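You operate a simulated robot arm through the tools that you are given. There is no shell and no other tool.

You are at the controls of a simulated robot arm. One attempt, no reset.

## Task
Empty the tumbler box into the pan below and close it up.
Fine: switch the tumbler off first; turn the box upright again; hatch and hood end closed.

The check looks at the end state, three seconds after you hand in, the way a careful person would. Anything else that was tipped, shoved, dropped, spilled or broken makes it a failure.

## Robot
A 6-joint arm with a two-finger gripper, fixed in place. Base frame: the origin is at the foot of the arm, x ahead of it, y to its left, z up. Units: m, degrees, N and s.
Its first joint turns from -166.0 to 166.0 degrees. Payload 2.45 kg.
The TCP is the grasp point between the finger pads, 0.02 m short of the fingertips. In the tool frame z runs along the fingers and y along their closing line. The gripper opens to 0.14 m. The gripper's body begins 0.168 m behind the TCP.
Orientation is told as [roll, pitch, yaw] about the base's x, y, z axes, in that order, counted from this pose: with the fingers straight down and closing along the base's y, the tool's x points along the base's -x, its y along +y and its z along -z.

## Interface
- The arm moves only by the tool nudge_tool. Its argument "increments" is a list of rows, each a list of 2 entries, a list of its own where there are three numbers: the shift along the tool's x, y, z in m, then the turn, a rotation vector about the tool's x, y, z in degrees. In form: [[[dx, dy, dz], [rx, ry, rz]], ...]. A call has 1 to 20 rows; each row is the pose to reach, as a shift and turn from the pose commanded when the call began, along the tool's axes at that moment. "hand" is the opening in per cent of the stroke, from 0 (shut) to 100 (fully open), set as the call begins (left out, the last holds). Each row takes 0.2 s and may step no farther than 0.05 m and 8.6 degrees from the row before; otherwise, or with a gripper value out of range, the whole call is refused. Where a pose cannot be reached the arm comes as near as it can. A force on the tool above 80 N (or 10 N above the force at the start of the call, whichever is more), or a blocked arm, ends the call early, and 0.2 s more pass. Each finger travels about 0.045 m/s and halts on what it meets, pressing with about 27 N; the grip force reading is that of the motor and also rises with nothing between the fingers. The clock runs only during rows and for 0.2 s after the last one: add rows that repeat a pose to give the fingers time. It gives the time, the measured TCP pose, the force on the tool (base axes), the opening and the grip force at its end, in the units of the frame above (readings bear some noise), with the torque about the TCP (base axes, N m) and any sound that the robot's microphone picked up.
- Cameras (640 x 400 px; columns grow to the right, rows downward): "scene" is fixed at [0.0498, 0.5003, 1.5844]; the picture's right is [-0.12, -0.99, 0.00], its down [-0.39, 0.05, -0.92] and it looks along [0.91, -0.11, -0.39] (base axes); focal length 364 px, centre (320, 200). "wrist" rides on the gripper at [0.078, 0.011, -0.209] in the tool frame; the picture's right is [-0.14, 0.99, 0.00], its down [-0.92, -0.13, -0.37] and it looks along [-0.37, -0.05, 0.93] (tool axes); focal length 280 px, centre (320, 200).
- snapshot(camera): a new picture of that camera. The clock stands still meanwhile.
- probe_pixels(camera, pixels): for up to 12 pixels [column, row] of the newest picture of that camera ("zoom" is the newest enlarged one), the place [x, y, z] in the base frame of the surface seen there, good to about 0.002 m. The clock stands still meanwhile.
- close_up(camera, box): a new picture of the part [left, top, right, bottom] of that camera's present view, enlarged. The clock stands still meanwhile.
- hand_in(): hands the job in; it is judged then, once.

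Unless the task says otherwise, let go and move clear before handing in.

The tools are called after ">>>" as a command line: name --argument value ..., lists and objects as JSON in quotes. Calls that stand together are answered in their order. nudge_tool: Moves the arm, as the interface text tells. Its arguments: {"type":"object","properties":{"increments":{"type":"array","items":{"type":"array"}},"hand":{"type":"number"}},"required":["increments"]} The other tools are called the same way: snapshot (camera) takes a picture; probe_pixels (camera, pixels) gives the place of the surface under pixels of a picture; close_up (camera, box) takes an enlarged picture of a part of a camera's view; hand_in () hands the job in.

At the start:

```text
t: 0.0
eef_pos: [0.53, 0.1988, 1.4141]
orientation: [-0.1, 0.1, 0.0]
ft_force: [0.4, -0.5, 0.9]
ft_torque: [0.01, 0.02, 0.03]
opening: 0.1397
grip_force: 0.0
```

scene: 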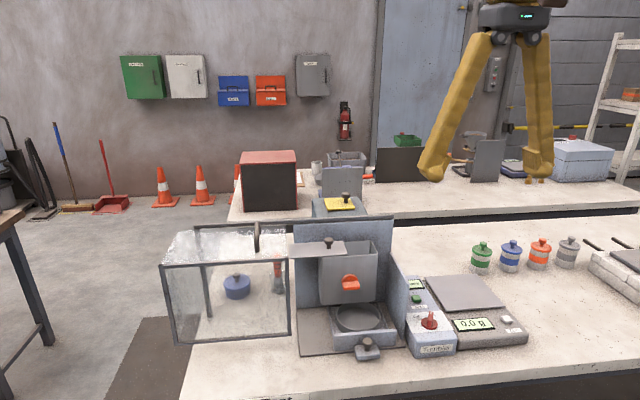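
wrist: 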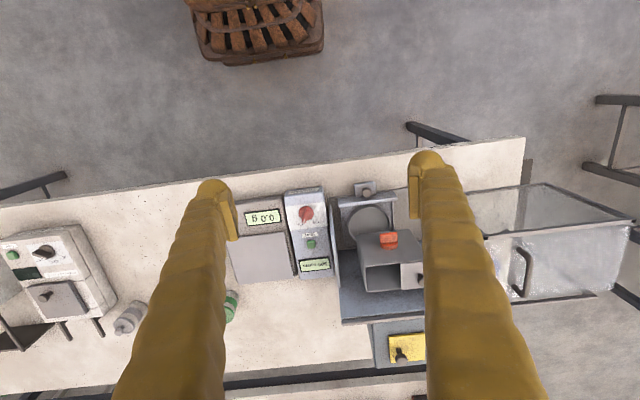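

The scene picture shows the tumbler near (345,290) with an orange handle, a glass hood slid to the left at (230,285), and a control box at (430,320). I'll look at close-ups before moving.

>>> close_up --camera "scene" --box '[280, 180, 420, 370]'

>>> close_up --camera "scene" --box '[390, 260, 540, 360]'

>>> close_up --camera "scene" --box '[150, 210, 310, 360]'

>>> close_up --camera "wrist" --box '[230, 160, 640, 380]'

```text
2.11 times, centred on (350, 275) of scene
```

zoom: 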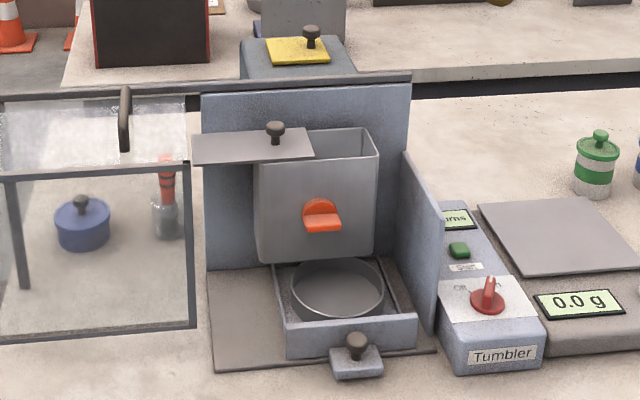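

```text
4.00 times, centred on (465, 310) of scene
```

zoom: 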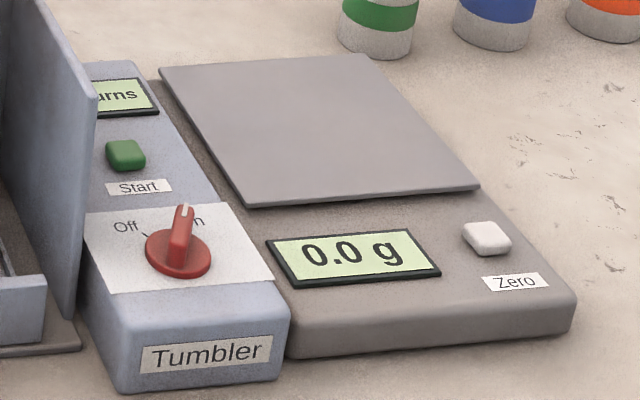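

```text
2.67 times, centred on (230, 285) of scene
```

zoom: 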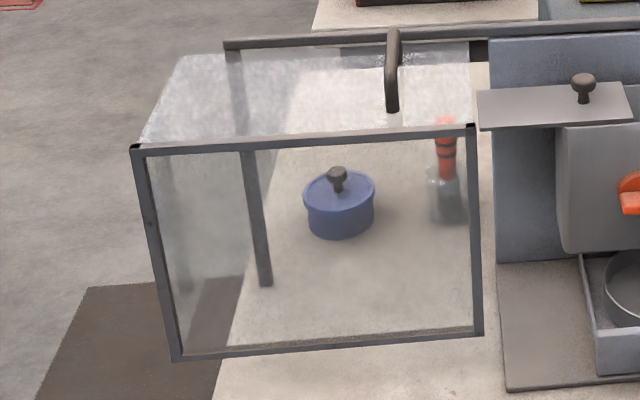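

```text
1.56 times, centred on (435, 270) of wrist
```

zoom: 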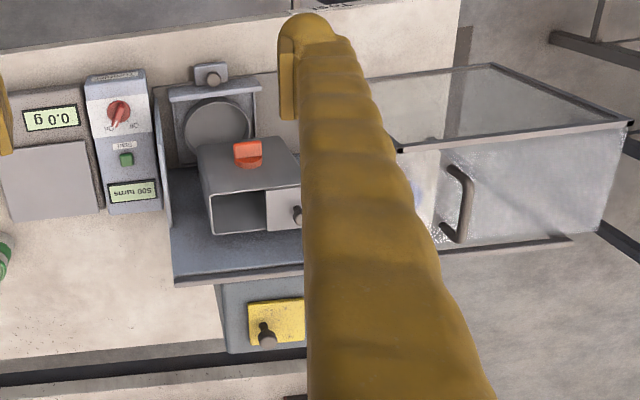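

The switch lever seems to point toward On, and the hatch plate looks slid left. I'll measure the geometry with probes.

>>> snapshot --camera "scene"

>>> probe_pixels --camera "scene" --pixels '[[350, 282], [350, 291], [329, 241], [295, 249], [345, 245], [318, 262], [318, 300], [374, 300], [375, 247], [366, 343], [430, 318], [428, 325]]'

>>> probe_pixels --camera "scene" --pixels '[[256, 225], [257, 248], [163, 264], [288, 259], [291, 333], [176, 341], [240, 226], [330, 220], [400, 300], [295, 225], [360, 316], [415, 290]]'

>>> close_up --camera "wrist" --box '[270, 170, 430, 290]'

```text
taken
```

scene: 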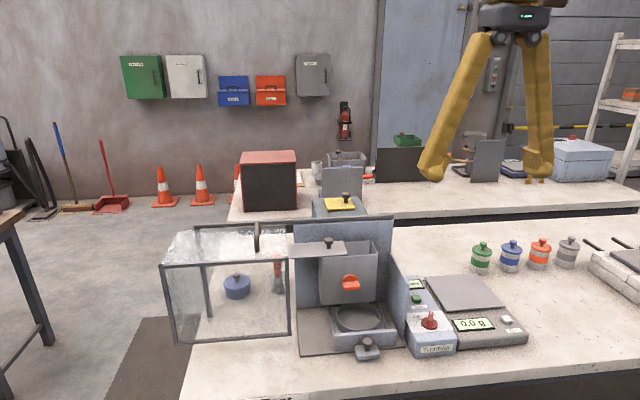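

```text
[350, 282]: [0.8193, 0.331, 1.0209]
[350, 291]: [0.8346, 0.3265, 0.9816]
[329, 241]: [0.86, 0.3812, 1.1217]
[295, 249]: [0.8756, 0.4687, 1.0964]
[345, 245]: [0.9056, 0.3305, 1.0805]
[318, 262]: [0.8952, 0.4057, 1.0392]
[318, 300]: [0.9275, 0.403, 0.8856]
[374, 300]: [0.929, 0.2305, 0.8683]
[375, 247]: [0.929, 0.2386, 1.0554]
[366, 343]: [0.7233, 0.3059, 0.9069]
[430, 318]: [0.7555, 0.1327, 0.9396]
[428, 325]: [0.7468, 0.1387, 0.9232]
```

```text
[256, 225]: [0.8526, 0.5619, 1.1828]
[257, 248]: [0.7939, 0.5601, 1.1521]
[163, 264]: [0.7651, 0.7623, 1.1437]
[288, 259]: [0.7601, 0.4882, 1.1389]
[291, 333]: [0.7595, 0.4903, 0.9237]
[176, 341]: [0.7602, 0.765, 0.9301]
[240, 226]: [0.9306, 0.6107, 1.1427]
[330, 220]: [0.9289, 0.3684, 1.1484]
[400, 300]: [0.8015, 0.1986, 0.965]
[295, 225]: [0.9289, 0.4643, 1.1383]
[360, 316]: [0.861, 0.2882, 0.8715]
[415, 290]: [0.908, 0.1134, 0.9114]
```

```text
3.33 times, centred on (350, 230) of wrist
```

zoom: 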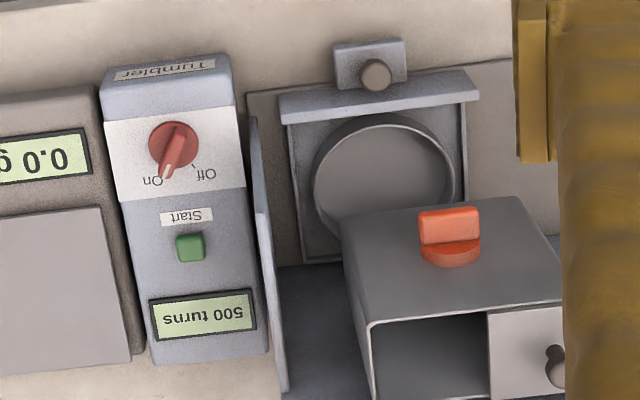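

The wrist close-up shows the red lever at zoom (170,150) pointing to "On", with Off counterclockwise of it from above. The hatch plate covers the left part of the box mouth. I'll move over the tumbler to look closer.

>>> nudge_tool --increments '[[[0, 0.045, 0], [0, 0, 0]], [[0, 0.09, 0], [0, 0, 0]], [[0, 0.13, 0], [0, 0, 0]]]'

>>> snapshot --camera "wrist"

>>> close_up --camera "wrist" --box '[220, 150, 420, 300]'

```text
t: 0.8
eef_pos: [0.5276, 0.328, 1.4122]
orientation: [0.1, 0.0, 0.0]
ft_force: [0.3, -0.9, -0.1]
ft_torque: [-0.01, -0.04, -0.01]
opening: 0.1396
grip_force: 0.1
```

```text
taken
```

wrist: 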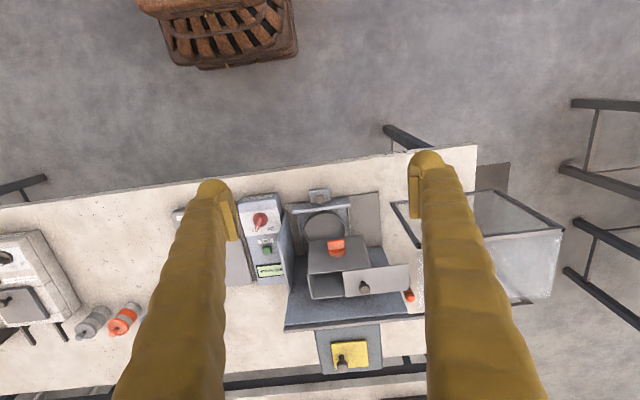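

```text
2.67 times, centred on (320, 225) of wrist
```

zoom: 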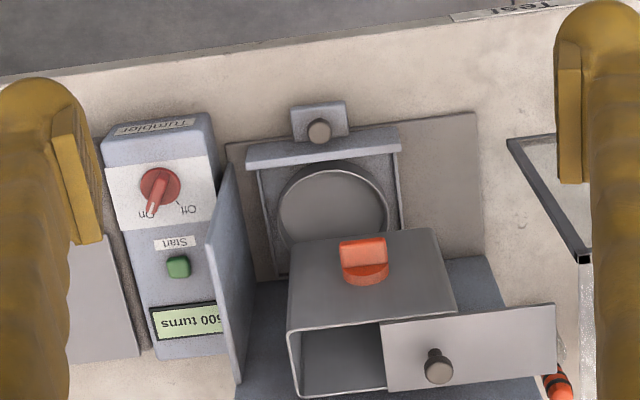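

The close-up clearly shows the hatch plate half covering the mouth, with its knob at zoom (437,365). I'll probe the box, hatch, switch and drawer.

>>> probe_pixels --camera "zoom" --pixels '[[292, 335], [380, 325], [437, 355], [388, 385], [552, 308], [553, 368], [300, 390], [450, 310], [430, 232], [308, 246], [363, 252], [363, 278]]'

>>> probe_pixels --camera "zoom" --pixels '[[160, 187], [152, 208], [138, 178], [180, 200], [318, 130], [330, 200], [255, 160], [395, 140], [232, 170], [240, 370], [175, 265], [340, 365]]'

>>> probe_pixels --camera "zoom" --pixels '[[470, 115], [480, 250], [500, 280], [260, 320], [275, 265], [398, 215], [260, 200], [285, 140], [440, 372], [180, 175], [150, 180], [190, 210]]'

```text
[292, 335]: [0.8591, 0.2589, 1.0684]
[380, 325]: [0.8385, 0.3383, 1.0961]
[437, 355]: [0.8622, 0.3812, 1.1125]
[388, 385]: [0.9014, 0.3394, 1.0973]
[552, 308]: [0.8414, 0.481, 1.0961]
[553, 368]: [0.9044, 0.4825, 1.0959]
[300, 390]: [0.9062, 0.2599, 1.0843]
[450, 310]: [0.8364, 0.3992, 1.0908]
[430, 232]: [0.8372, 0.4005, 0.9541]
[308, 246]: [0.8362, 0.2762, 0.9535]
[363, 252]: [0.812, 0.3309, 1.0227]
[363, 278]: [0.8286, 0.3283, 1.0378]
```

```text
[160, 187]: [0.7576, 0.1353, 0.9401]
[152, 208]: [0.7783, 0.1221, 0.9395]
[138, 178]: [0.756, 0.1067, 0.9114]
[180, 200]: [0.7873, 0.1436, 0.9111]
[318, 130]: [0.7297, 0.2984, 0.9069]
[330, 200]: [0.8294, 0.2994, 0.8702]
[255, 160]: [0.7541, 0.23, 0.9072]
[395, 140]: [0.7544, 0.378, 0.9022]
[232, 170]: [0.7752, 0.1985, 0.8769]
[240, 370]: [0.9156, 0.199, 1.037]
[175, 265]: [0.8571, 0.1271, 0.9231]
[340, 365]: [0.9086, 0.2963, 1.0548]
```

```text
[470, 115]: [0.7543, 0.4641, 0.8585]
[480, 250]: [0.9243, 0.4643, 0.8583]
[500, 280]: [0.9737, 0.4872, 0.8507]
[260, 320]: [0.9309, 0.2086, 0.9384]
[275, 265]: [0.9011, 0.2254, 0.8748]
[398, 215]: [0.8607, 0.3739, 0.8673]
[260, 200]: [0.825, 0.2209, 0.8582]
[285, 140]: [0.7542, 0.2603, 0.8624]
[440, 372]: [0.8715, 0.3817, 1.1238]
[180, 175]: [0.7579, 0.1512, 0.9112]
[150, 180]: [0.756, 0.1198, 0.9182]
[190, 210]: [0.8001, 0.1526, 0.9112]
```

Box spans x 0.836–0.907, y 0.257–0.403, with axis near z 1.02; the plate is out by about 0.08 m to the left. I need to know if the pan sits right under the box, so I'll probe the pan, drawer and handle in the scene view.

>>> close_up --camera "scene" --box '[310, 250, 410, 365]'

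>>> probe_pixels --camera "zoom" --pixels '[[310, 200], [250, 190], [400, 190], [320, 270], [260, 250], [385, 240], [325, 235], [330, 320], [310, 95], [310, 120], [282, 110], [348, 110]]'

```text
3.48 times, centred on (360, 308) of scene
```

zoom: 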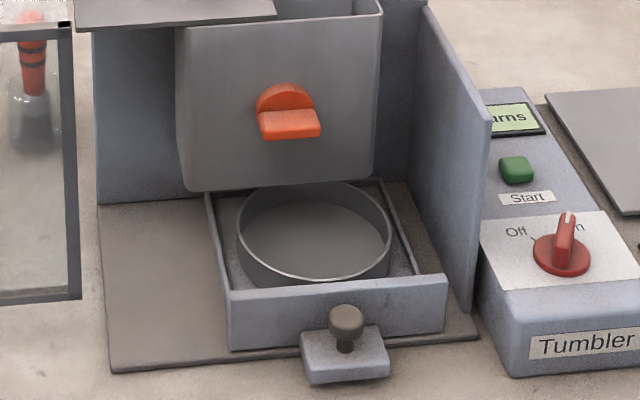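

```text
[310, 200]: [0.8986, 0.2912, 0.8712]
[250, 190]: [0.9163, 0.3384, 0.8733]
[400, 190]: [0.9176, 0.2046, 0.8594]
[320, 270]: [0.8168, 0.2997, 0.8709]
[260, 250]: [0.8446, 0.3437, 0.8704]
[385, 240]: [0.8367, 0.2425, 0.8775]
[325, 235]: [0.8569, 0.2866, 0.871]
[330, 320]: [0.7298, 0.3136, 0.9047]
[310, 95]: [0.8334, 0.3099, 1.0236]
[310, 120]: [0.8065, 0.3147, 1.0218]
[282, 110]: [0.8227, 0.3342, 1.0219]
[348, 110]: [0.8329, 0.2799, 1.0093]
```

The pan (floor z 0.871) sits slightly right of the box centre, so tipping the box to the right should pour into it. First I'll move over the red switch for a closer look.

>>> nudge_tool --increments '[[[-0.02, -0.03, 0.02], [0, 0, 0]], [[-0.04, -0.06, 0.04], [0, 0, 0]], [[-0.06, -0.09, 0.06], [0, 0, 0]], [[-0.08, -0.115, 0.09], [0, 0, 0]], [[-0.1, -0.14, 0.12], [0, 0, 0]], [[-0.12, -0.165, 0.15], [0, 0, 0]], [[-0.14, -0.18, 0.18], [0, 0, 0]], [[-0.16, -0.194, 0.21], [0, 0, 0]], [[-0.16, -0.194, 0.21], [0, 0, 0]]]'

>>> snapshot --camera "wrist"

>>> snapshot --camera "scene"

```text
t: 2.8
eef_pos: [0.6898, 0.1345, 1.2027]
orientation: [-0.1, 0.0, 0.0]
ft_force: [-0.5, -0.6, -0.3]
ft_torque: [-0.02, -0.04, -0.04]
opening: 0.14
grip_force: 0.0
```

```text
taken
```

wrist: 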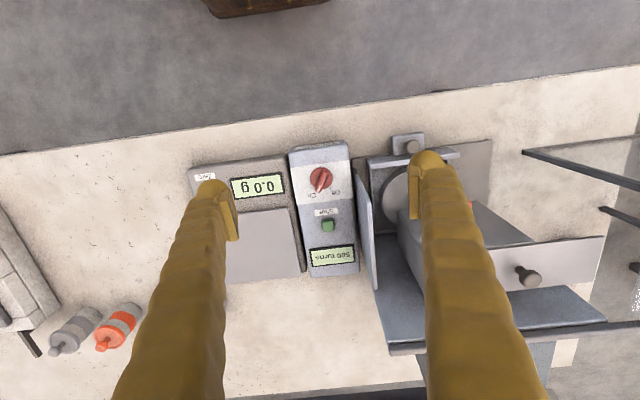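

```text
taken
```

scene: 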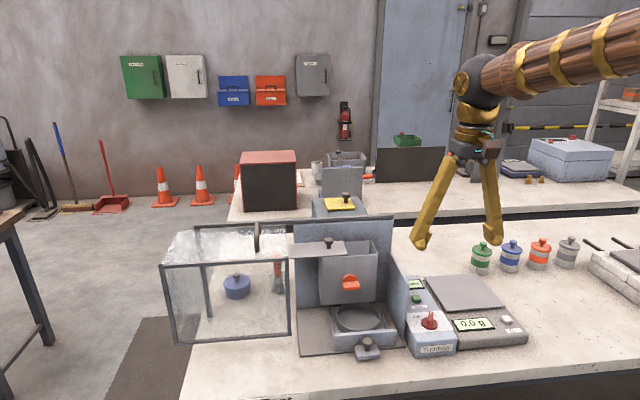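

The red lever is in clear view at wrist (320,180). I'll enlarge it and probe.

>>> close_up --camera "wrist" --box '[290, 145, 354, 185]'

>>> close_up --camera "wrist" --box '[280, 140, 360, 210]'

>>> probe_pixels --camera "zoom" --pixels '[[320, 225], [330, 205], [300, 275], [310, 250], [255, 220], [390, 220], [335, 160], [290, 300], [390, 285], [420, 310], [285, 310], [335, 190]]'

```text
10.00 times, centred on (322, 165) of wrist
```

zoom: 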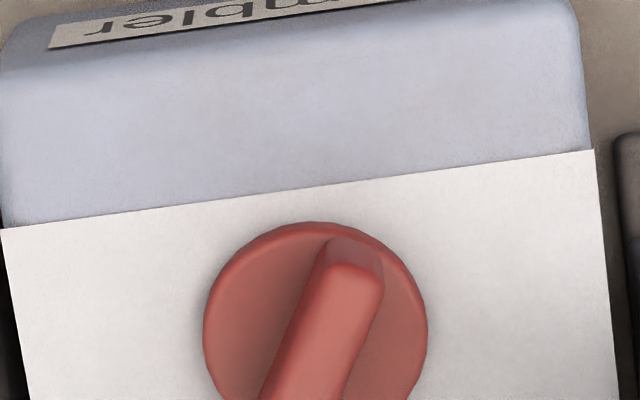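

```text
5.71 times, centred on (320, 175) of wrist
```

zoom: 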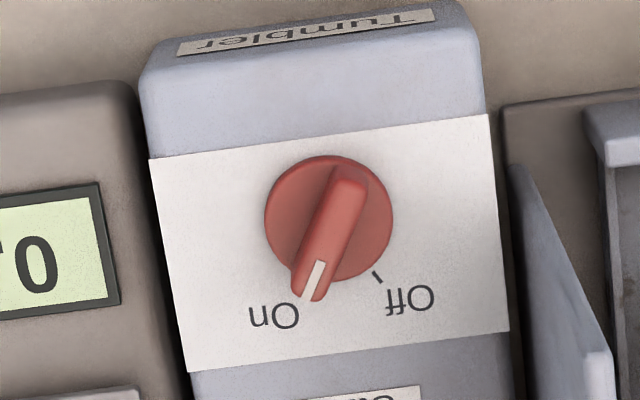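

```text
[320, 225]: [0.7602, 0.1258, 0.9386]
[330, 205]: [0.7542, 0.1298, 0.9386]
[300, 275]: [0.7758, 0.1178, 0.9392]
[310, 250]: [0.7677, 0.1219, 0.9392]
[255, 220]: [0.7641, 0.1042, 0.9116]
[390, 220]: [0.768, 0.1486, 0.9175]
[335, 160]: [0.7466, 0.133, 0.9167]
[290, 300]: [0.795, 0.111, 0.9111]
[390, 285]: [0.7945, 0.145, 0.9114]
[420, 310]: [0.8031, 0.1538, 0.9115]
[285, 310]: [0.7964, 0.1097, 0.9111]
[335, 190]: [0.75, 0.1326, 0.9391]
```

Lever centre is about (0.765, 0.1285), top z 0.939, pointing −30° toward On; Off lies at about +30°. I'll align the gripper over it with the closing line perpendicular to the lever.

>>> nudge_tool --hand 45 --increments '[[[-0.015, -0.001, 0.035], [0, 0, 6]], [[-0.03, -0.002, 0.07], [0, 0, 12]], [[-0.045, -0.004, 0.105], [0, 0, 18]], [[-0.06, -0.005, 0.14], [0, 0, 24]], [[-0.075, -0.006, 0.17], [0, 0, 30]], [[-0.075, -0.006, 0.2], [0, 0, 30]], [[-0.075, -0.006, 0.2], [0, 0, 30]]]'

>>> snapshot --camera "wrist"

>>> snapshot --camera "scene"

```text
t: 4.4
eef_pos: [0.766, 0.1309, 1.0038]
orientation: [0.0, 0.0, -30.0]
ft_force: [0.1, 0.5, -0.1]
ft_torque: [-0.01, 0.0, 0.02]
opening: 0.063
grip_force: 0.1
```

```text
taken
```

wrist: 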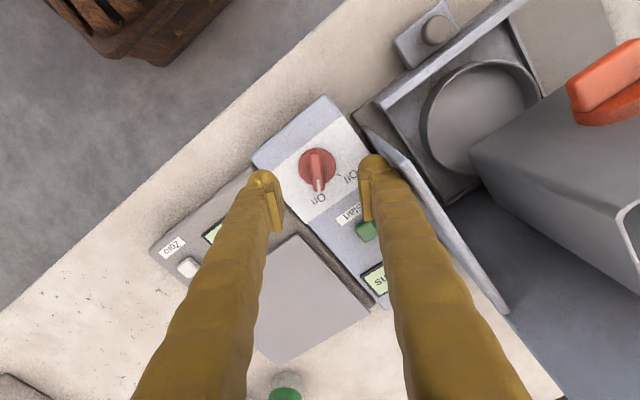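

```text
taken
```

scene: 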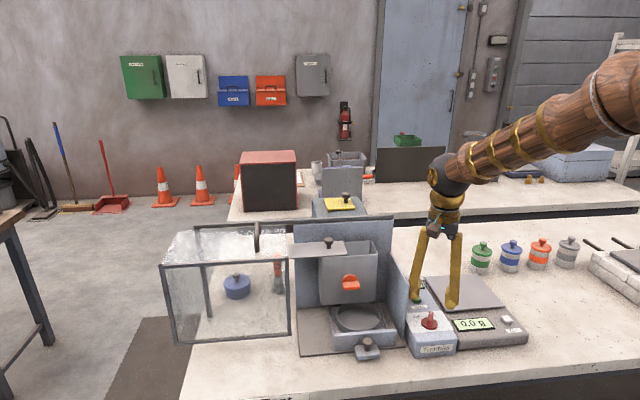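

The lever at wrist (316,168) lies between the fingers; I'll probe it again from here to refine the centre.

>>> close_up --camera "wrist" --box '[280, 135, 370, 205]'

>>> probe_pixels --camera "wrist" --pixels '[[315, 155], [316, 165], [317, 175], [313, 165], [319, 165], [318, 185]]'

```text
5.71 times, centred on (325, 170) of wrist
```

zoom: 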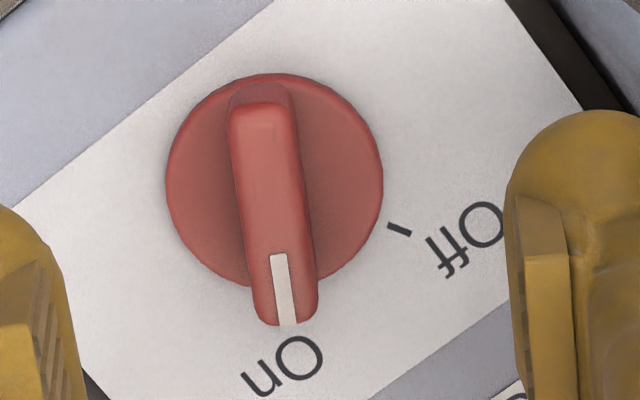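

```text
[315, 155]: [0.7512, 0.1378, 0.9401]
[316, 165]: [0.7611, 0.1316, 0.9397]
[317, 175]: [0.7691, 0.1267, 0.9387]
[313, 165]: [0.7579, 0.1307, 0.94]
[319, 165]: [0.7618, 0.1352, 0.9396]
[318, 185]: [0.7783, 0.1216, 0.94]
```

The lever is centred near (0.766, 0.128), aligned with the fingers. I'll descend so the tips are just above the disk and close on the lever.

>>> nudge_tool --increments '[[[0, -0.001, 0.03], [0, 0, 0]], [[0, -0.001, 0.05], [0, 0, 0]], [[0, -0.001, 0.061], [0, 0, 0]], [[0, -0.001, 0.061], [0, 0, 0]]]'

>>> nudge_tool --hand 0 --increments '[[[0, 0, 0], [0, 0, 0]], [[0, 0, 0], [0, 0, 0]], [[0, 0, 0], [0, 0, 0]], [[0, 0, 0], [0, 0, 0]], [[0, 0, 0], [0, 0, 0]]]'

>>> snapshot --camera "wrist"

```text
t: 5.4
eef_pos: [0.7652, 0.1296, 0.9425]
orientation: [0.0, -0.1, -30.0]
ft_force: [-0.4, 0.4, -0.6]
ft_torque: [0.0, -0.05, 0.0]
opening: 0.0629
grip_force: 0.1
```

```text
t: 6.6
eef_pos: [0.7643, 0.1276, 0.9423]
orientation: [-0.2, 0.1, -30.1]
ft_force: [-18.7, -36.3, 2.5]
ft_torque: [-0.38, 0.17, -0.01]
opening: 0.0112
grip_force: 38.2
```

```text
taken
```

wrist: 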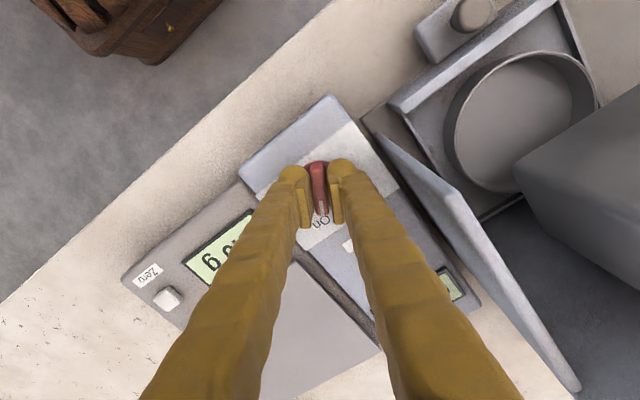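

The fingers hold the lever (opening 0.011) but there is a 41 N side force along tool −y, so I'll shift a little that way to relieve it.

>>> nudge_tool --increments '[[[0, -0.001, 0], [0, 0, 0]], [[0, -0.0015, 0], [0, 0, 0]]]'

```text
t: 7.2
eef_pos: [0.7644, 0.1278, 0.9422]
orientation: [0.2, 0.0, -29.9]
ft_force: [2.7, -19.6, -10.4]
ft_torque: [-0.12, 0.0, -0.02]
opening: 0.0111
grip_force: 38.4
```

The side force dropped to about 20 N; I'll shift slightly more and turn the lever about 60° counterclockwise toward Off.

>>> nudge_tool --increments '[[[0, -0.0008, 0], [0, 0, 0]], [[0, -0.0008, 0], [0, 0, -5]], [[0, -0.0008, 0], [0, 0, -12]], [[0, -0.0008, 0], [0, 0, -19]], [[0, -0.0008, 0], [0, 0, -26]], [[0, -0.0008, 0], [0, 0, -33]], [[0, -0.0008, 0], [0, 0, -40]], [[0, -0.0008, 0], [0, 0, -47]], [[0, -0.0008, 0], [0, 0, -54]], [[0, -0.0008, 0], [0, 0, -60]], [[0, -0.0008, 0], [0, 0, -60]]]'

>>> snapshot --camera "wrist"

>>> snapshot --camera "scene"

```text
t: 9.6
eef_pos: [0.7627, 0.127, 0.9425]
orientation: [0.0, 0.1, 30.1]
ft_force: [14.1, 26.3, 13.6]
ft_torque: [0.27, -0.16, 0.0]
opening: 0.0112
grip_force: 38.1
```

```text
taken
```

wrist: 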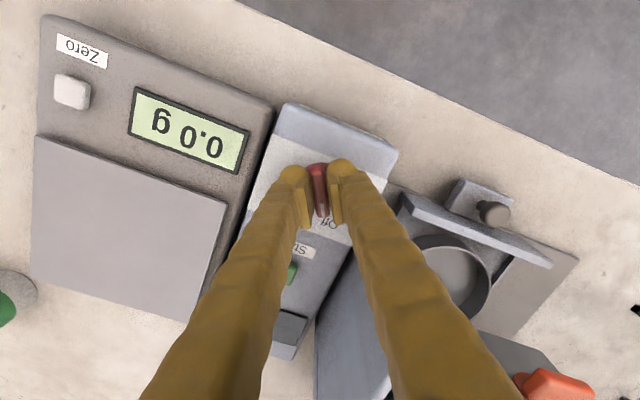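

```text
taken
```

scene: 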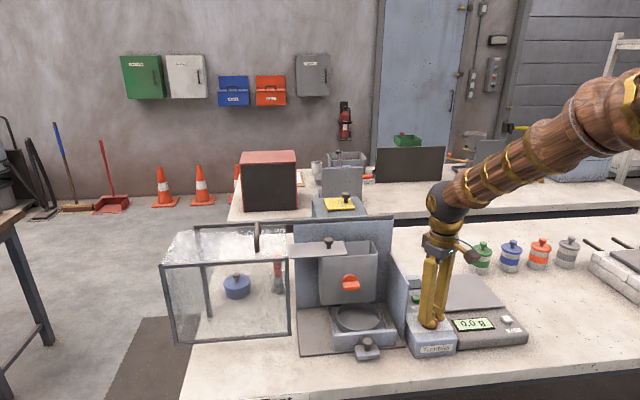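

The lever now points at "Off" (wrist 325,215) with no torque, and the turns display looks dark. I'll open gently, lift and verify.

>>> nudge_tool --hand 45 --increments '[[[0, 0, 0], [0, 0, 0]], [[0, 0, 0], [0, 0, 0]], [[0, 0, 0], [0, 0, 0]], [[0, 0, -0.03], [0, 0, 0]], [[0, 0, -0.07], [0, 0, 0]], [[0, 0, -0.11], [0, 0, 0]]]'

>>> close_up --camera "wrist" --box '[250, 110, 400, 330]'

>>> snapshot --camera "wrist"

```text
t: 11.0
eef_pos: [0.7639, 0.1274, 1.054]
orientation: [0.0, 0.2, 30.1]
ft_force: [0.0, -0.3, 0.0]
ft_torque: [-0.01, -0.01, 0.02]
opening: 0.0628
grip_force: 0.2
```

```text
1.82 times, centred on (325, 220) of wrist
```

zoom: 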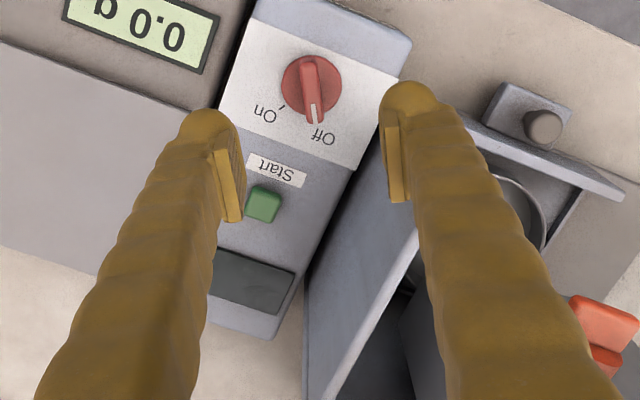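

```text
taken
```

wrist: 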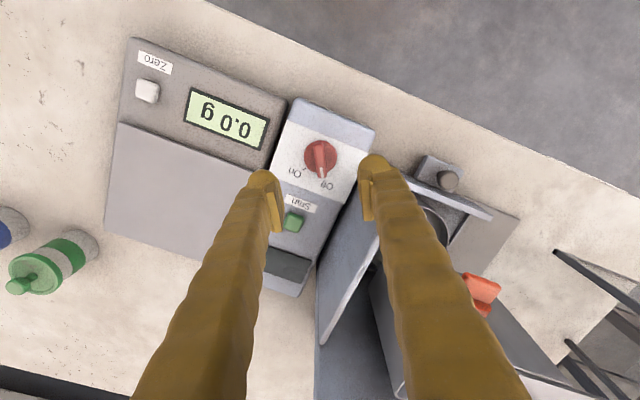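

The lever points at Off and the turns display is dark. Next I'll retreat up and back, then turn the tool horizontal to look at the box from the front.

>>> nudge_tool --increments '[[[0, 0, -0.04], [0, 0, 0]], [[0, 0, -0.08], [0, 0, 6]], [[0.012, 0.04, -0.1], [0, 0, 12]], [[0.024, 0.08, -0.12], [0, 0, 18]], [[0.036, 0.12, -0.14], [0, 0, 24]], [[0.048, 0.16, -0.15], [0, 0, 30]], [[0.06, 0.2, -0.16], [0, 0, 30]], [[0.072, 0.24, -0.16], [0, 0, 30]], [[0.082, 0.278, -0.16], [0, 0, 30]], [[0.082, 0.278, -0.16], [0, 0, 30]]]'

>>> snapshot --camera "wrist"

```text
t: 13.2
eef_pos: [0.553, 0.3269, 1.212]
orientation: [0.1, 0.1, 0.0]
ft_force: [0.0, -0.5, 0.6]
ft_torque: [-0.02, -0.01, -0.01]
opening: 0.063
grip_force: 0.1
```

```text
taken
```

wrist: 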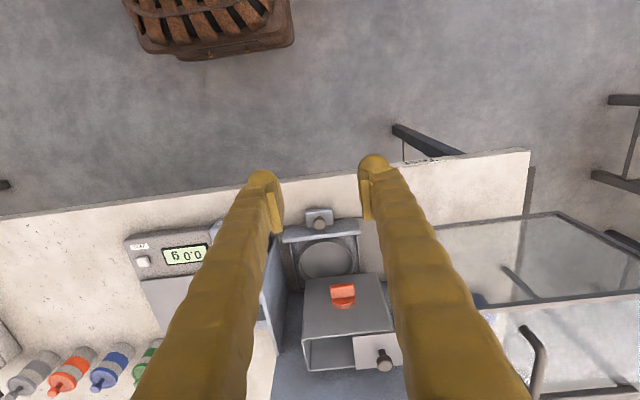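

The view is clear; I'll tilt the tool to horizontal (pointing +x) in place, with the closing line still along y for now.

>>> nudge_tool --increments '[[[0, 0, 0], [0, -8, 0]], [[0, 0, 0], [0, -16, 0]], [[0, 0, 0], [0, -24, 0]], [[0, 0, 0], [0, -32, 0]], [[0, 0, 0], [0, -40, 0]], [[0, 0, 0], [0, -48, 0]], [[0, 0, 0], [0, -56, 0]], [[0, 0, 0.0], [0, -64, 0]], [[0, 0, 0], [0, -72, 0]], [[0, 0, 0], [0, -80, 0]], [[0, 0, 0], [0, -85, 0]], [[0, 0, 0], [0, -90, 0]], [[0, 0, 0], [0, -90, 0]]]'

>>> snapshot --camera "wrist"

>>> snapshot --camera "scene"

```text
t: 16.0
eef_pos: [0.5528, 0.3252, 1.2127]
orientation: [152.9, -89.9, -152.7]
ft_force: [-0.2, 0.3, 0.2]
ft_torque: [0.01, 0.01, 0.01]
opening: 0.0629
grip_force: 0.1
```

```text
taken
```

wrist: 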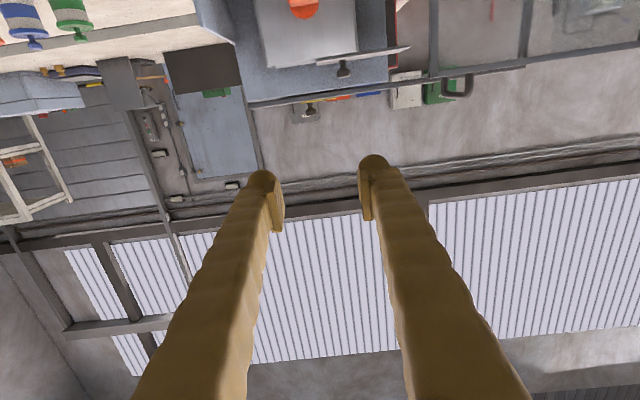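

```text
taken
```

scene: 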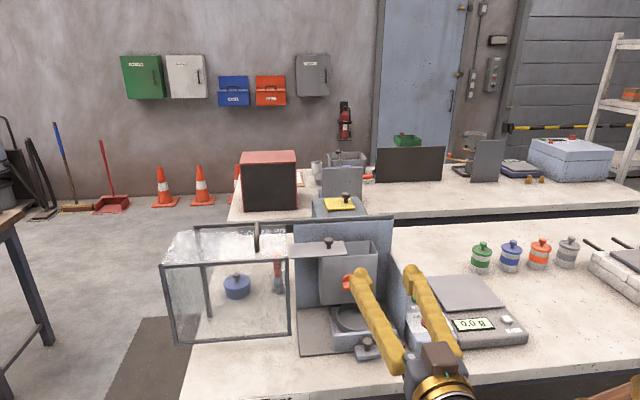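

The tool is horizontal with no trouble. I'll roll −90° so the fingers close vertically, and lower to the handle's height, staying back at x 0.55.

>>> nudge_tool --hand 45 --increments '[[[0, 0, 0], [0, 0, -8]], [[0, 0, 0], [0, 0, -16]], [[0, 0, 0], [0, 0, -24]], [[0.02, 0, 0], [0, 0, -32]], [[0.04, 0, 0], [0, 0, -40]], [[0.06, 0, 0], [0, 0, -48]], [[0.08, 0.001, 0], [0, 0, -56]], [[0.11, 0.002, 0], [0, 0, -64]], [[0.14, 0.003, 0], [0, 0, -72]], [[0.17, 0.004, 0], [0, 0, -80]], [[0.195, 0.004, 0], [0, 0, -85]], [[0.195, 0.004, 0], [0, 0, -90]], [[0.195, 0.004, 0], [0, 0, -90]]]'

>>> snapshot --camera "wrist"

>>> snapshot --camera "scene"

```text
t: 18.8
eef_pos: [0.5856, 0.3918, 1.0358]
orientation: [-90.0, 0.2, 89.8]
ft_force: [0.7, 0.6, -0.3]
ft_torque: [0.03, -0.01, 0.01]
opening: 0.0629
grip_force: 0.1
out of reach, approached as far as the arm can: row 4, 5, 6, 7, 8, 9, 10, 11, 12, 13
```

```text
taken
```

wrist: 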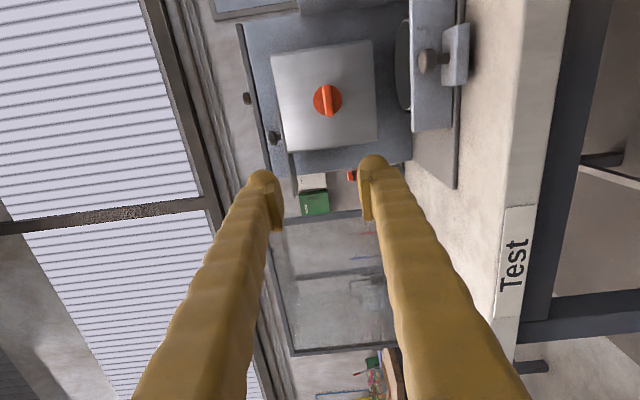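

```text
taken
```

scene: 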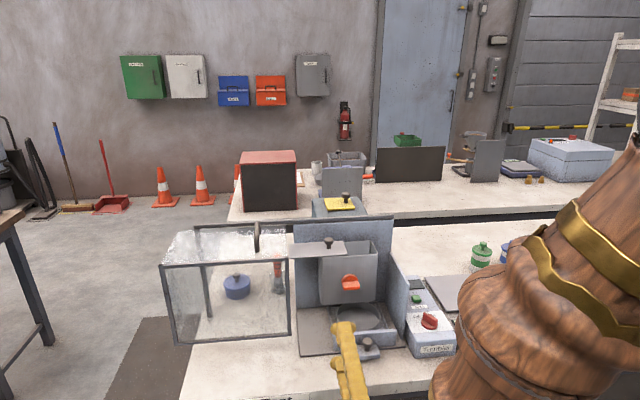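

That spot is too near the base, but the orientation is right; the handle bar shows at wrist (326,100). I'll advance along +x where it should be reachable.

>>> nudge_tool --increments '[[[0, 0, 0.04], [0, 0, 0]], [[0, 0, 0.08], [0, 0, 0]], [[0, 0, 0.12], [0, 0, 0]], [[0, 0, 0.15], [0, 0, 0]], [[0, 0, 0.15], [0, 0, 0]]]'

>>> snapshot --camera "wrist"

>>> snapshot --camera "scene"

```text
t: 20.0
eef_pos: [0.7396, 0.3916, 1.036]
orientation: [-90.0, 0.1, 90.0]
ft_force: [0.2, 0.2, -0.5]
ft_torque: [0.01, -0.01, -0.01]
opening: 0.063
grip_force: 0.1
```

```text
taken
```

wrist: 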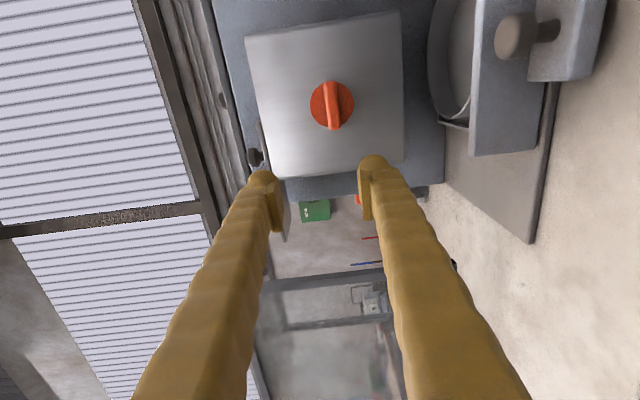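

```text
taken
```

scene: 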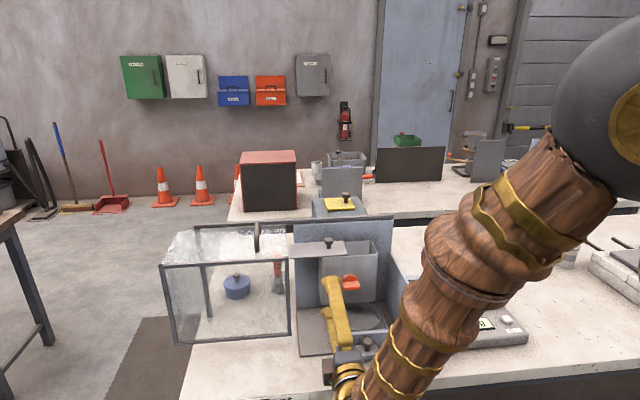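

The pose is now (0.740, 0.392, 1.036), with the handle at wrist (332,105) clearly visible. I'll probe the handle and box edges.

>>> close_up --camera "wrist" --box '[290, 70, 370, 140]'

>>> probe_pixels --camera "zoom" --pixels '[[310, 130], [320, 200], [330, 270], [330, 320], [290, 200], [350, 200], [180, 200], [470, 200], [330, 95], [220, 220], [440, 220], [345, 330]]'

>>> probe_pixels --camera "wrist" --pixels '[[252, 40], [398, 18], [400, 165], [272, 172], [330, 160], [515, 35], [440, 15], [432, 60], [470, 110], [450, 60], [560, 60], [265, 130]]'

```text
5.71 times, centred on (330, 105) of wrist
```

zoom: 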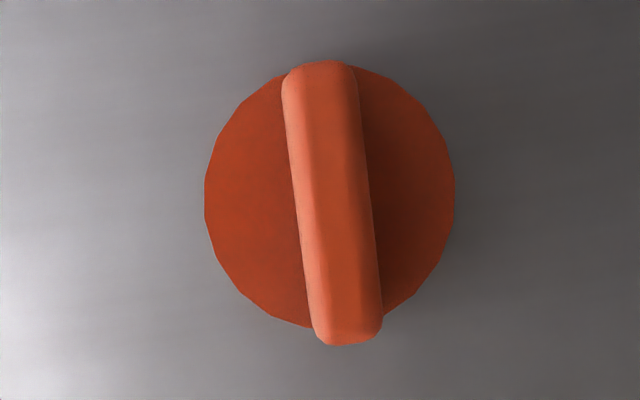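

```text
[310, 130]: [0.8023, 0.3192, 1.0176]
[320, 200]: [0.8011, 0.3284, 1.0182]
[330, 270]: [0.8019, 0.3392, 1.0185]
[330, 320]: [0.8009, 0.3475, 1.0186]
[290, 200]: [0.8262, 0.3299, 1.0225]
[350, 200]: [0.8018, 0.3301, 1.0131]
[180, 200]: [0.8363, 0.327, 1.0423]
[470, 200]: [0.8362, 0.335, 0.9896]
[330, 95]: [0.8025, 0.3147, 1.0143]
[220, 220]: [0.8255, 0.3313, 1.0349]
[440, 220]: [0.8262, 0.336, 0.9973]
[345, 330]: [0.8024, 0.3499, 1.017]
```

```text
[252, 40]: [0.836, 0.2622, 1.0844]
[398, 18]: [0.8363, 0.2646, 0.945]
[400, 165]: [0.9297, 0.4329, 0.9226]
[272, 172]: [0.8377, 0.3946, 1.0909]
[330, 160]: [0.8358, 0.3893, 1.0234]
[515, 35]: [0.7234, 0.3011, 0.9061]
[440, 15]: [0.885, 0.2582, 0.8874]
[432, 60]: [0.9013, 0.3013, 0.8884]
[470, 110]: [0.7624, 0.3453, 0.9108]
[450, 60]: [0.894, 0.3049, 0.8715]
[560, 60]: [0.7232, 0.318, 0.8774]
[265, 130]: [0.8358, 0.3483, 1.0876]
```

Handle bar is centred at (y 0.330, z 1.0165), x 0.802–0.826, and the box is symmetric about that axis. Before tipping I want to see what's inside, so I'll raise and pitch down over the mouth.

>>> nudge_tool --increments '[[[0, -0.045, 0], [0, 0, 0]], [[0.01, -0.09, 0], [-5, 0, 0]], [[0.02, -0.135, 0], [-12, 0, 0]], [[0.03, -0.18, 0], [-20, 0, 0]], [[0.04, -0.22, 0], [-28, 0, 0]], [[0.05, -0.26, 0], [-36, 0, 0]], [[0.05, -0.264, 0.0], [-44, 0, 0]], [[0.05, -0.264, 0.01], [-52, 0, 0]], [[0.05, -0.264, 0.02], [-60, 0, 0]], [[0.05, -0.264, 0.03], [-68, 0, 0]], [[0.05, -0.264, 0.04], [-72, 0, 0]], [[0.05, -0.264, 0.04], [-72, 0, 0]]]'

>>> snapshot --camera "wrist"

>>> snapshot --camera "scene"

```text
t: 22.6
eef_pos: [0.7794, 0.3409, 1.2985]
orientation: [-18.0, 0.0, 90.2]
ft_force: [0.3, -0.1, 0.0]
ft_torque: [-0.01, 0.02, -0.01]
opening: 0.0628
grip_force: 0.0
```

```text
taken
```

wrist: 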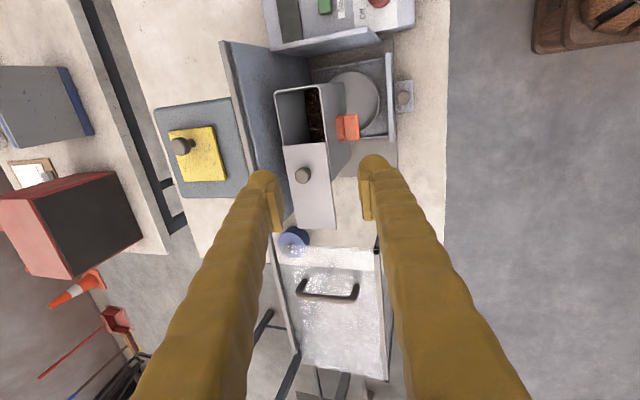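

```text
taken
```

scene: 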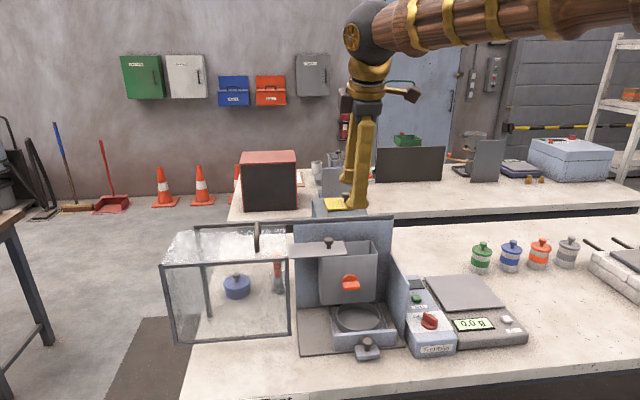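

Brown material shows in the mouth at wrist (315,110). I'll enlarge it and probe the contents, pan rim and wall edges.

>>> close_up --camera "wrist" --box '[260, 40, 420, 160]'

>>> probe_pixels --camera "zoom" --pixels '[[210, 200], [220, 260], [200, 140], [395, 120], [395, 160], [455, 200], [330, 140], [465, 270], [180, 55], [430, 20], [290, 45], [460, 150]]'

```text
3.33 times, centred on (340, 100) of wrist
```

zoom: 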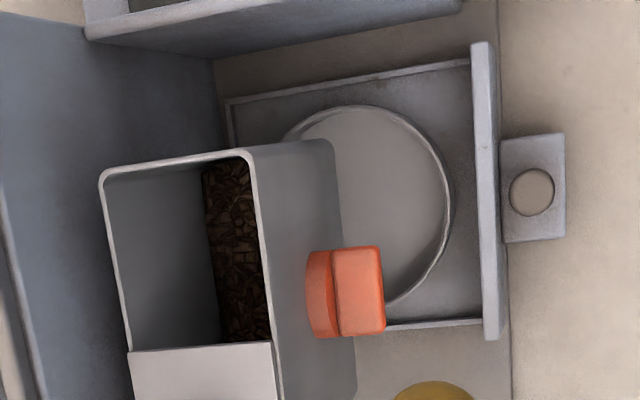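

```text
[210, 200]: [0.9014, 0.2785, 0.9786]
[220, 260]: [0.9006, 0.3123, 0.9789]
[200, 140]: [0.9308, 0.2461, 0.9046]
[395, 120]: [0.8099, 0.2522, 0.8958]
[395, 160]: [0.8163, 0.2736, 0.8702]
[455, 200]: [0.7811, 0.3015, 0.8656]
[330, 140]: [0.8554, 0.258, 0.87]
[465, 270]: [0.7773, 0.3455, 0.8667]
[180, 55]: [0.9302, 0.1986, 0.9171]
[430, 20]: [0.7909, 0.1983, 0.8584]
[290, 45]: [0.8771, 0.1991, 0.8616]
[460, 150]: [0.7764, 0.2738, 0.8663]
```

The box holds dark granular stuff with its surface at z 0.979. The pan rim appears centred near (0.846, 0.304), a bit forward of the box, so I'll check whether the drawer is fully home.

>>> probe_pixels --camera "zoom" --pixels '[[229, 110], [233, 140], [222, 110], [240, 105], [350, 82], [440, 65], [480, 60], [495, 80], [490, 330], [470, 320], [395, 326], [370, 108]]'

>>> probe_pixels --camera "zoom" --pixels '[[452, 200], [450, 190], [295, 128], [300, 122], [415, 285], [390, 302], [440, 245], [225, 70], [250, 60], [500, 330], [505, 60], [545, 190]]'

>>> close_up --camera "wrist" --box '[310, 50, 400, 110]'

```text
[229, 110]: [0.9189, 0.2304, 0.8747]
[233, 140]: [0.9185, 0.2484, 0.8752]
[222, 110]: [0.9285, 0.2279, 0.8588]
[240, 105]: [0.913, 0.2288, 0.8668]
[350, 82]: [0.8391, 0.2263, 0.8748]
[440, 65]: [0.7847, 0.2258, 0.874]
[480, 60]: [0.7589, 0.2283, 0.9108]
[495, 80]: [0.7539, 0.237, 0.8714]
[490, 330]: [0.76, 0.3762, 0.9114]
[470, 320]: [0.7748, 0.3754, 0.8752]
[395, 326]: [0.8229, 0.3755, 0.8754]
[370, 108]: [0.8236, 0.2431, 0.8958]
```

```text
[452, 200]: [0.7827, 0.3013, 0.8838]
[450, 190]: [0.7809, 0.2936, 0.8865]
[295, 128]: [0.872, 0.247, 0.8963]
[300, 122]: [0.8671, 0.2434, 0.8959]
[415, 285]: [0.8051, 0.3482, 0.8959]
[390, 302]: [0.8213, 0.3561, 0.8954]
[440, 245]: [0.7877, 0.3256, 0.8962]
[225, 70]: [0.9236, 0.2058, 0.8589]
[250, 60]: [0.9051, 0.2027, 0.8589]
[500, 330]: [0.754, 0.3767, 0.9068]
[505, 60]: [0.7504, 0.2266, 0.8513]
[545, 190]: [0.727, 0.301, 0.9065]
```

```text
6.67 times, centred on (355, 80) of wrist
```

zoom: 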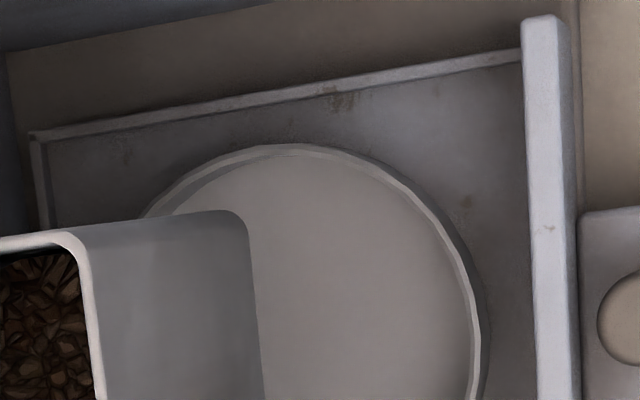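

Drawer is home (front 0.754, flush with the base), pan circle centre (0.845, 0.302), radius 0.062, so pouring rightward past about 110° lands in it. I'll go back to the horizontal standoff in front of the handle.

>>> nudge_tool --increments '[[[0.002, 0.03, -0.009], [8, 0, 0]], [[0.004, 0.06, -0.019], [16, 0, 0]], [[0.0115, 0.0856, -0.0278], [24, 0, 0]], [[0.0115, 0.0906, 0.0131], [32, 0, 0]], [[0.0115, 0.0957, 0.0541], [40, 0, 0]], [[0.0115, 0.1007, 0.095], [48, 0, 0]], [[0.0115, 0.1058, 0.136], [56, 0, 0]], [[0.0115, 0.1108, 0.1769], [64, 0, 0]], [[0.0115, 0.1159, 0.2179], [72, 0, 0]], [[0.0115, 0.1209, 0.2588], [72, 0, 0]], [[0.0115, 0.1209, 0.2588], [72, 0, 0]]]'

>>> snapshot --camera "wrist"

>>> snapshot --camera "scene"

```text
t: 25.0
eef_pos: [0.7475, 0.3294, 1.0127]
orientation: [-89.9, 0.0, 90.1]
ft_force: [0.5, -0.3, 0.7]
ft_torque: [-0.03, -0.01, -0.02]
opening: 0.0629
grip_force: 0.0
```

```text
taken
```

wrist: 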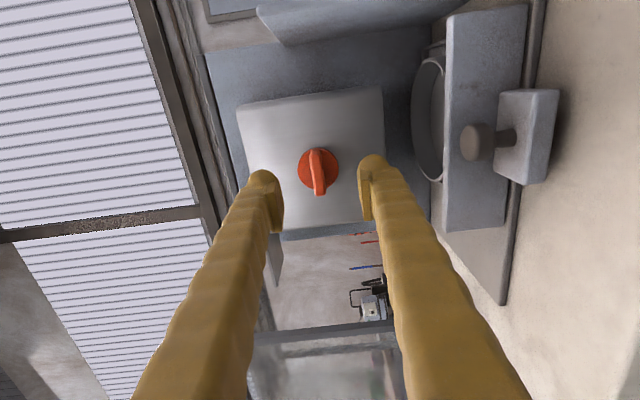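

```text
taken
```

scene: 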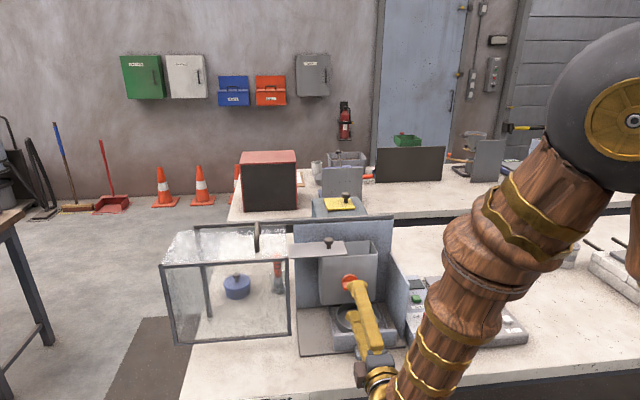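

The fingers straddle the handle axis with clear space. I'll do a dry run of the 128° roll here, without gripping, to check the wrist can make it.

>>> nudge_tool --increments '[[[0, 0, 0], [0, 0, 8.5]], [[0, 0, 0], [0, 0, 17]], [[0, 0, 0], [0, 0, 25.5]], [[0, 0, 0], [0, 0, 34]], [[0, 0, 0], [0, 0, 42.5]], [[0, 0, 0], [0, 0, 51]], [[0, 0, 0], [0, 0, 59.5]], [[0, 0, 0], [0, 0, 68]], [[0, 0, 0], [0, 0, 76.5]], [[0, 0, 0], [0, 0, 85]], [[0, 0, 0], [0, 0, 93.5]], [[0, 0, 0], [0, 0, 102]], [[0, 0, 0], [0, 0, 110.5]], [[0, 0, 0], [0, 0, 119]], [[0, 0, 0], [0, 0, 127.5]], [[0, 0, 0], [0, 0, 127.5]]]'

>>> snapshot --camera "scene"

>>> snapshot --camera "wrist"

```text
t: 28.4
eef_pos: [0.7566, 0.4016, 1.1699]
orientation: [74.6, -62.5, -81.2]
ft_force: [0.6, 0.7, 0.4]
ft_torque: [0.01, -0.02, 0.03]
opening: 0.0628
grip_force: 0.1
out of reach, approached as far as the arm can: row 11, 12, 13, 14, 15, 16
```

```text
taken
```

scene: 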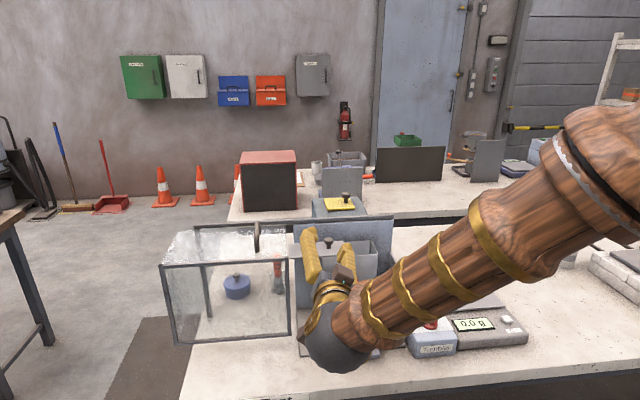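

```text
taken
```

wrist: 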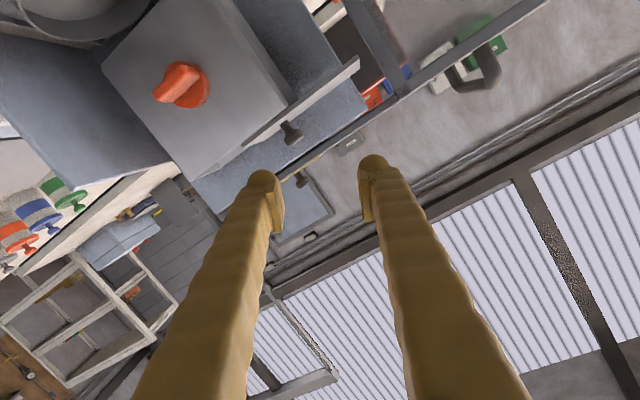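

The wrist hit a limit past about 85° of roll; rolling the other way should give room, and the gripper can hold the bar flipped by 180°. I'll first return to the standoff pose (−90° roll).

>>> nudge_tool --increments '[[[0.007, -0.009, 0.001], [0, -0.7, -7.8]], [[0.014, -0.018, 0.002], [-0.1, -1.4, -15.6]], [[0.021, -0.027, 0.003], [-0.1, -2.1, -23.4]], [[0.028, -0.036, 0.004], [-0.2, -2.8, -31.1]], [[0.035, -0.044, 0.0045], [-0.2, -3.4, -38.9]], [[0.042, -0.053, 0.005], [-0.2, -4.1, -46.7]], [[0.049, -0.062, 0.006], [-0.3, -4.8, -54.5]], [[0.056, -0.071, 0.007], [-0.3, -5.5, -62.3]], [[0.063, -0.08, 0.008], [-0.4, -6.2, -70.1]], [[0.07, -0.089, 0.009], [-0.4, -6.9, -77.8]], [[0.077, -0.098, 0.01], [-0.4, -7.6, -85.6]], [[0.083, -0.107, 0.011], [-0.5, -8.2, -93.4]], [[0.09, -0.115, 0.012], [-0.5, -8.9, -101.1]], [[0.097, -0.124, 0.013], [-0.6, -9.6, -108.9]], [[0.1042, -0.1332, 0.0134], [-0.6, -10.3, -116.7]], [[0.1042, -0.1332, 0.0134], [-0.6, -10.3, -116.7]]]'

>>> snapshot --camera "scene"

>>> snapshot --camera "wrist"

```text
t: 31.8
eef_pos: [0.7442, 0.3329, 1.0165]
orientation: [-90.2, 0.2, 90.1]
ft_force: [-0.4, -0.2, 0.0]
ft_torque: [-0.01, 0.03, 0.0]
opening: 0.063
grip_force: 0.1
```

```text
taken
```

scene: 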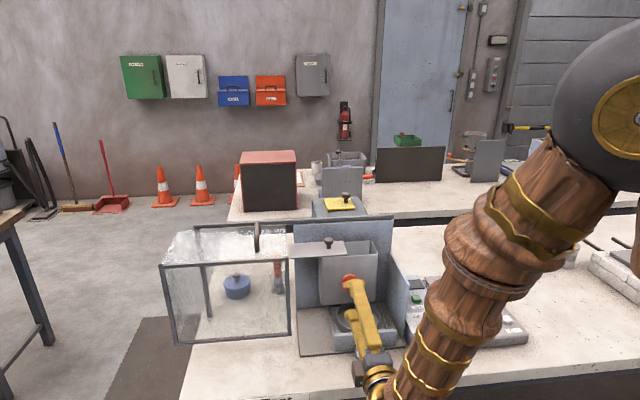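

```text
taken
```

wrist: 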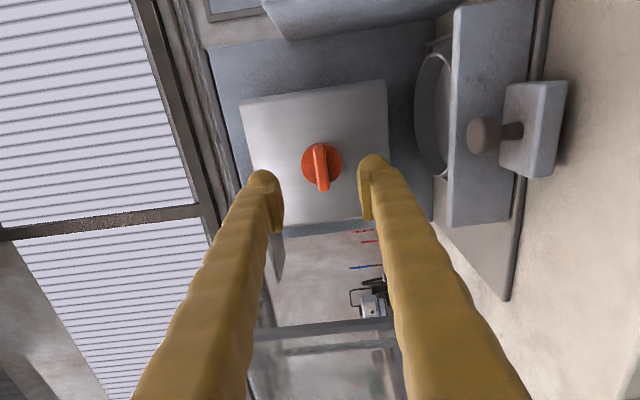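

Back at the standoff. Now I'll roll the other way by −90° to test the range.

>>> nudge_tool --increments '[[[0, 0, 0], [0, 0, -8.5]], [[0, 0, 0], [0, 0, -17]], [[0, 0, 0], [0, 0, -25.5]], [[0, 0, 0], [0, 0, -34]], [[0, 0, 0], [0, 0, -42.5]], [[0, 0, 0], [0, 0, -51]], [[0, 0, 0], [0, 0, -59.5]], [[0, 0, 0], [0, 0, -68]], [[0, 0, 0], [0, 0, -76.5]], [[0, 0, 0], [0, 0, -85]], [[0, 0, 0], [0, 0, -90]], [[0, 0, 0], [0, 0, -90]]]'

```text
t: 34.4
eef_pos: [0.7461, 0.3359, 1.0157]
orientation: [106.1, 89.9, -73.8]
ft_force: [-0.8, 0.3, 0.7]
ft_torque: [-0.01, 0.0, 0.03]
opening: 0.0632
grip_force: 0.0
```

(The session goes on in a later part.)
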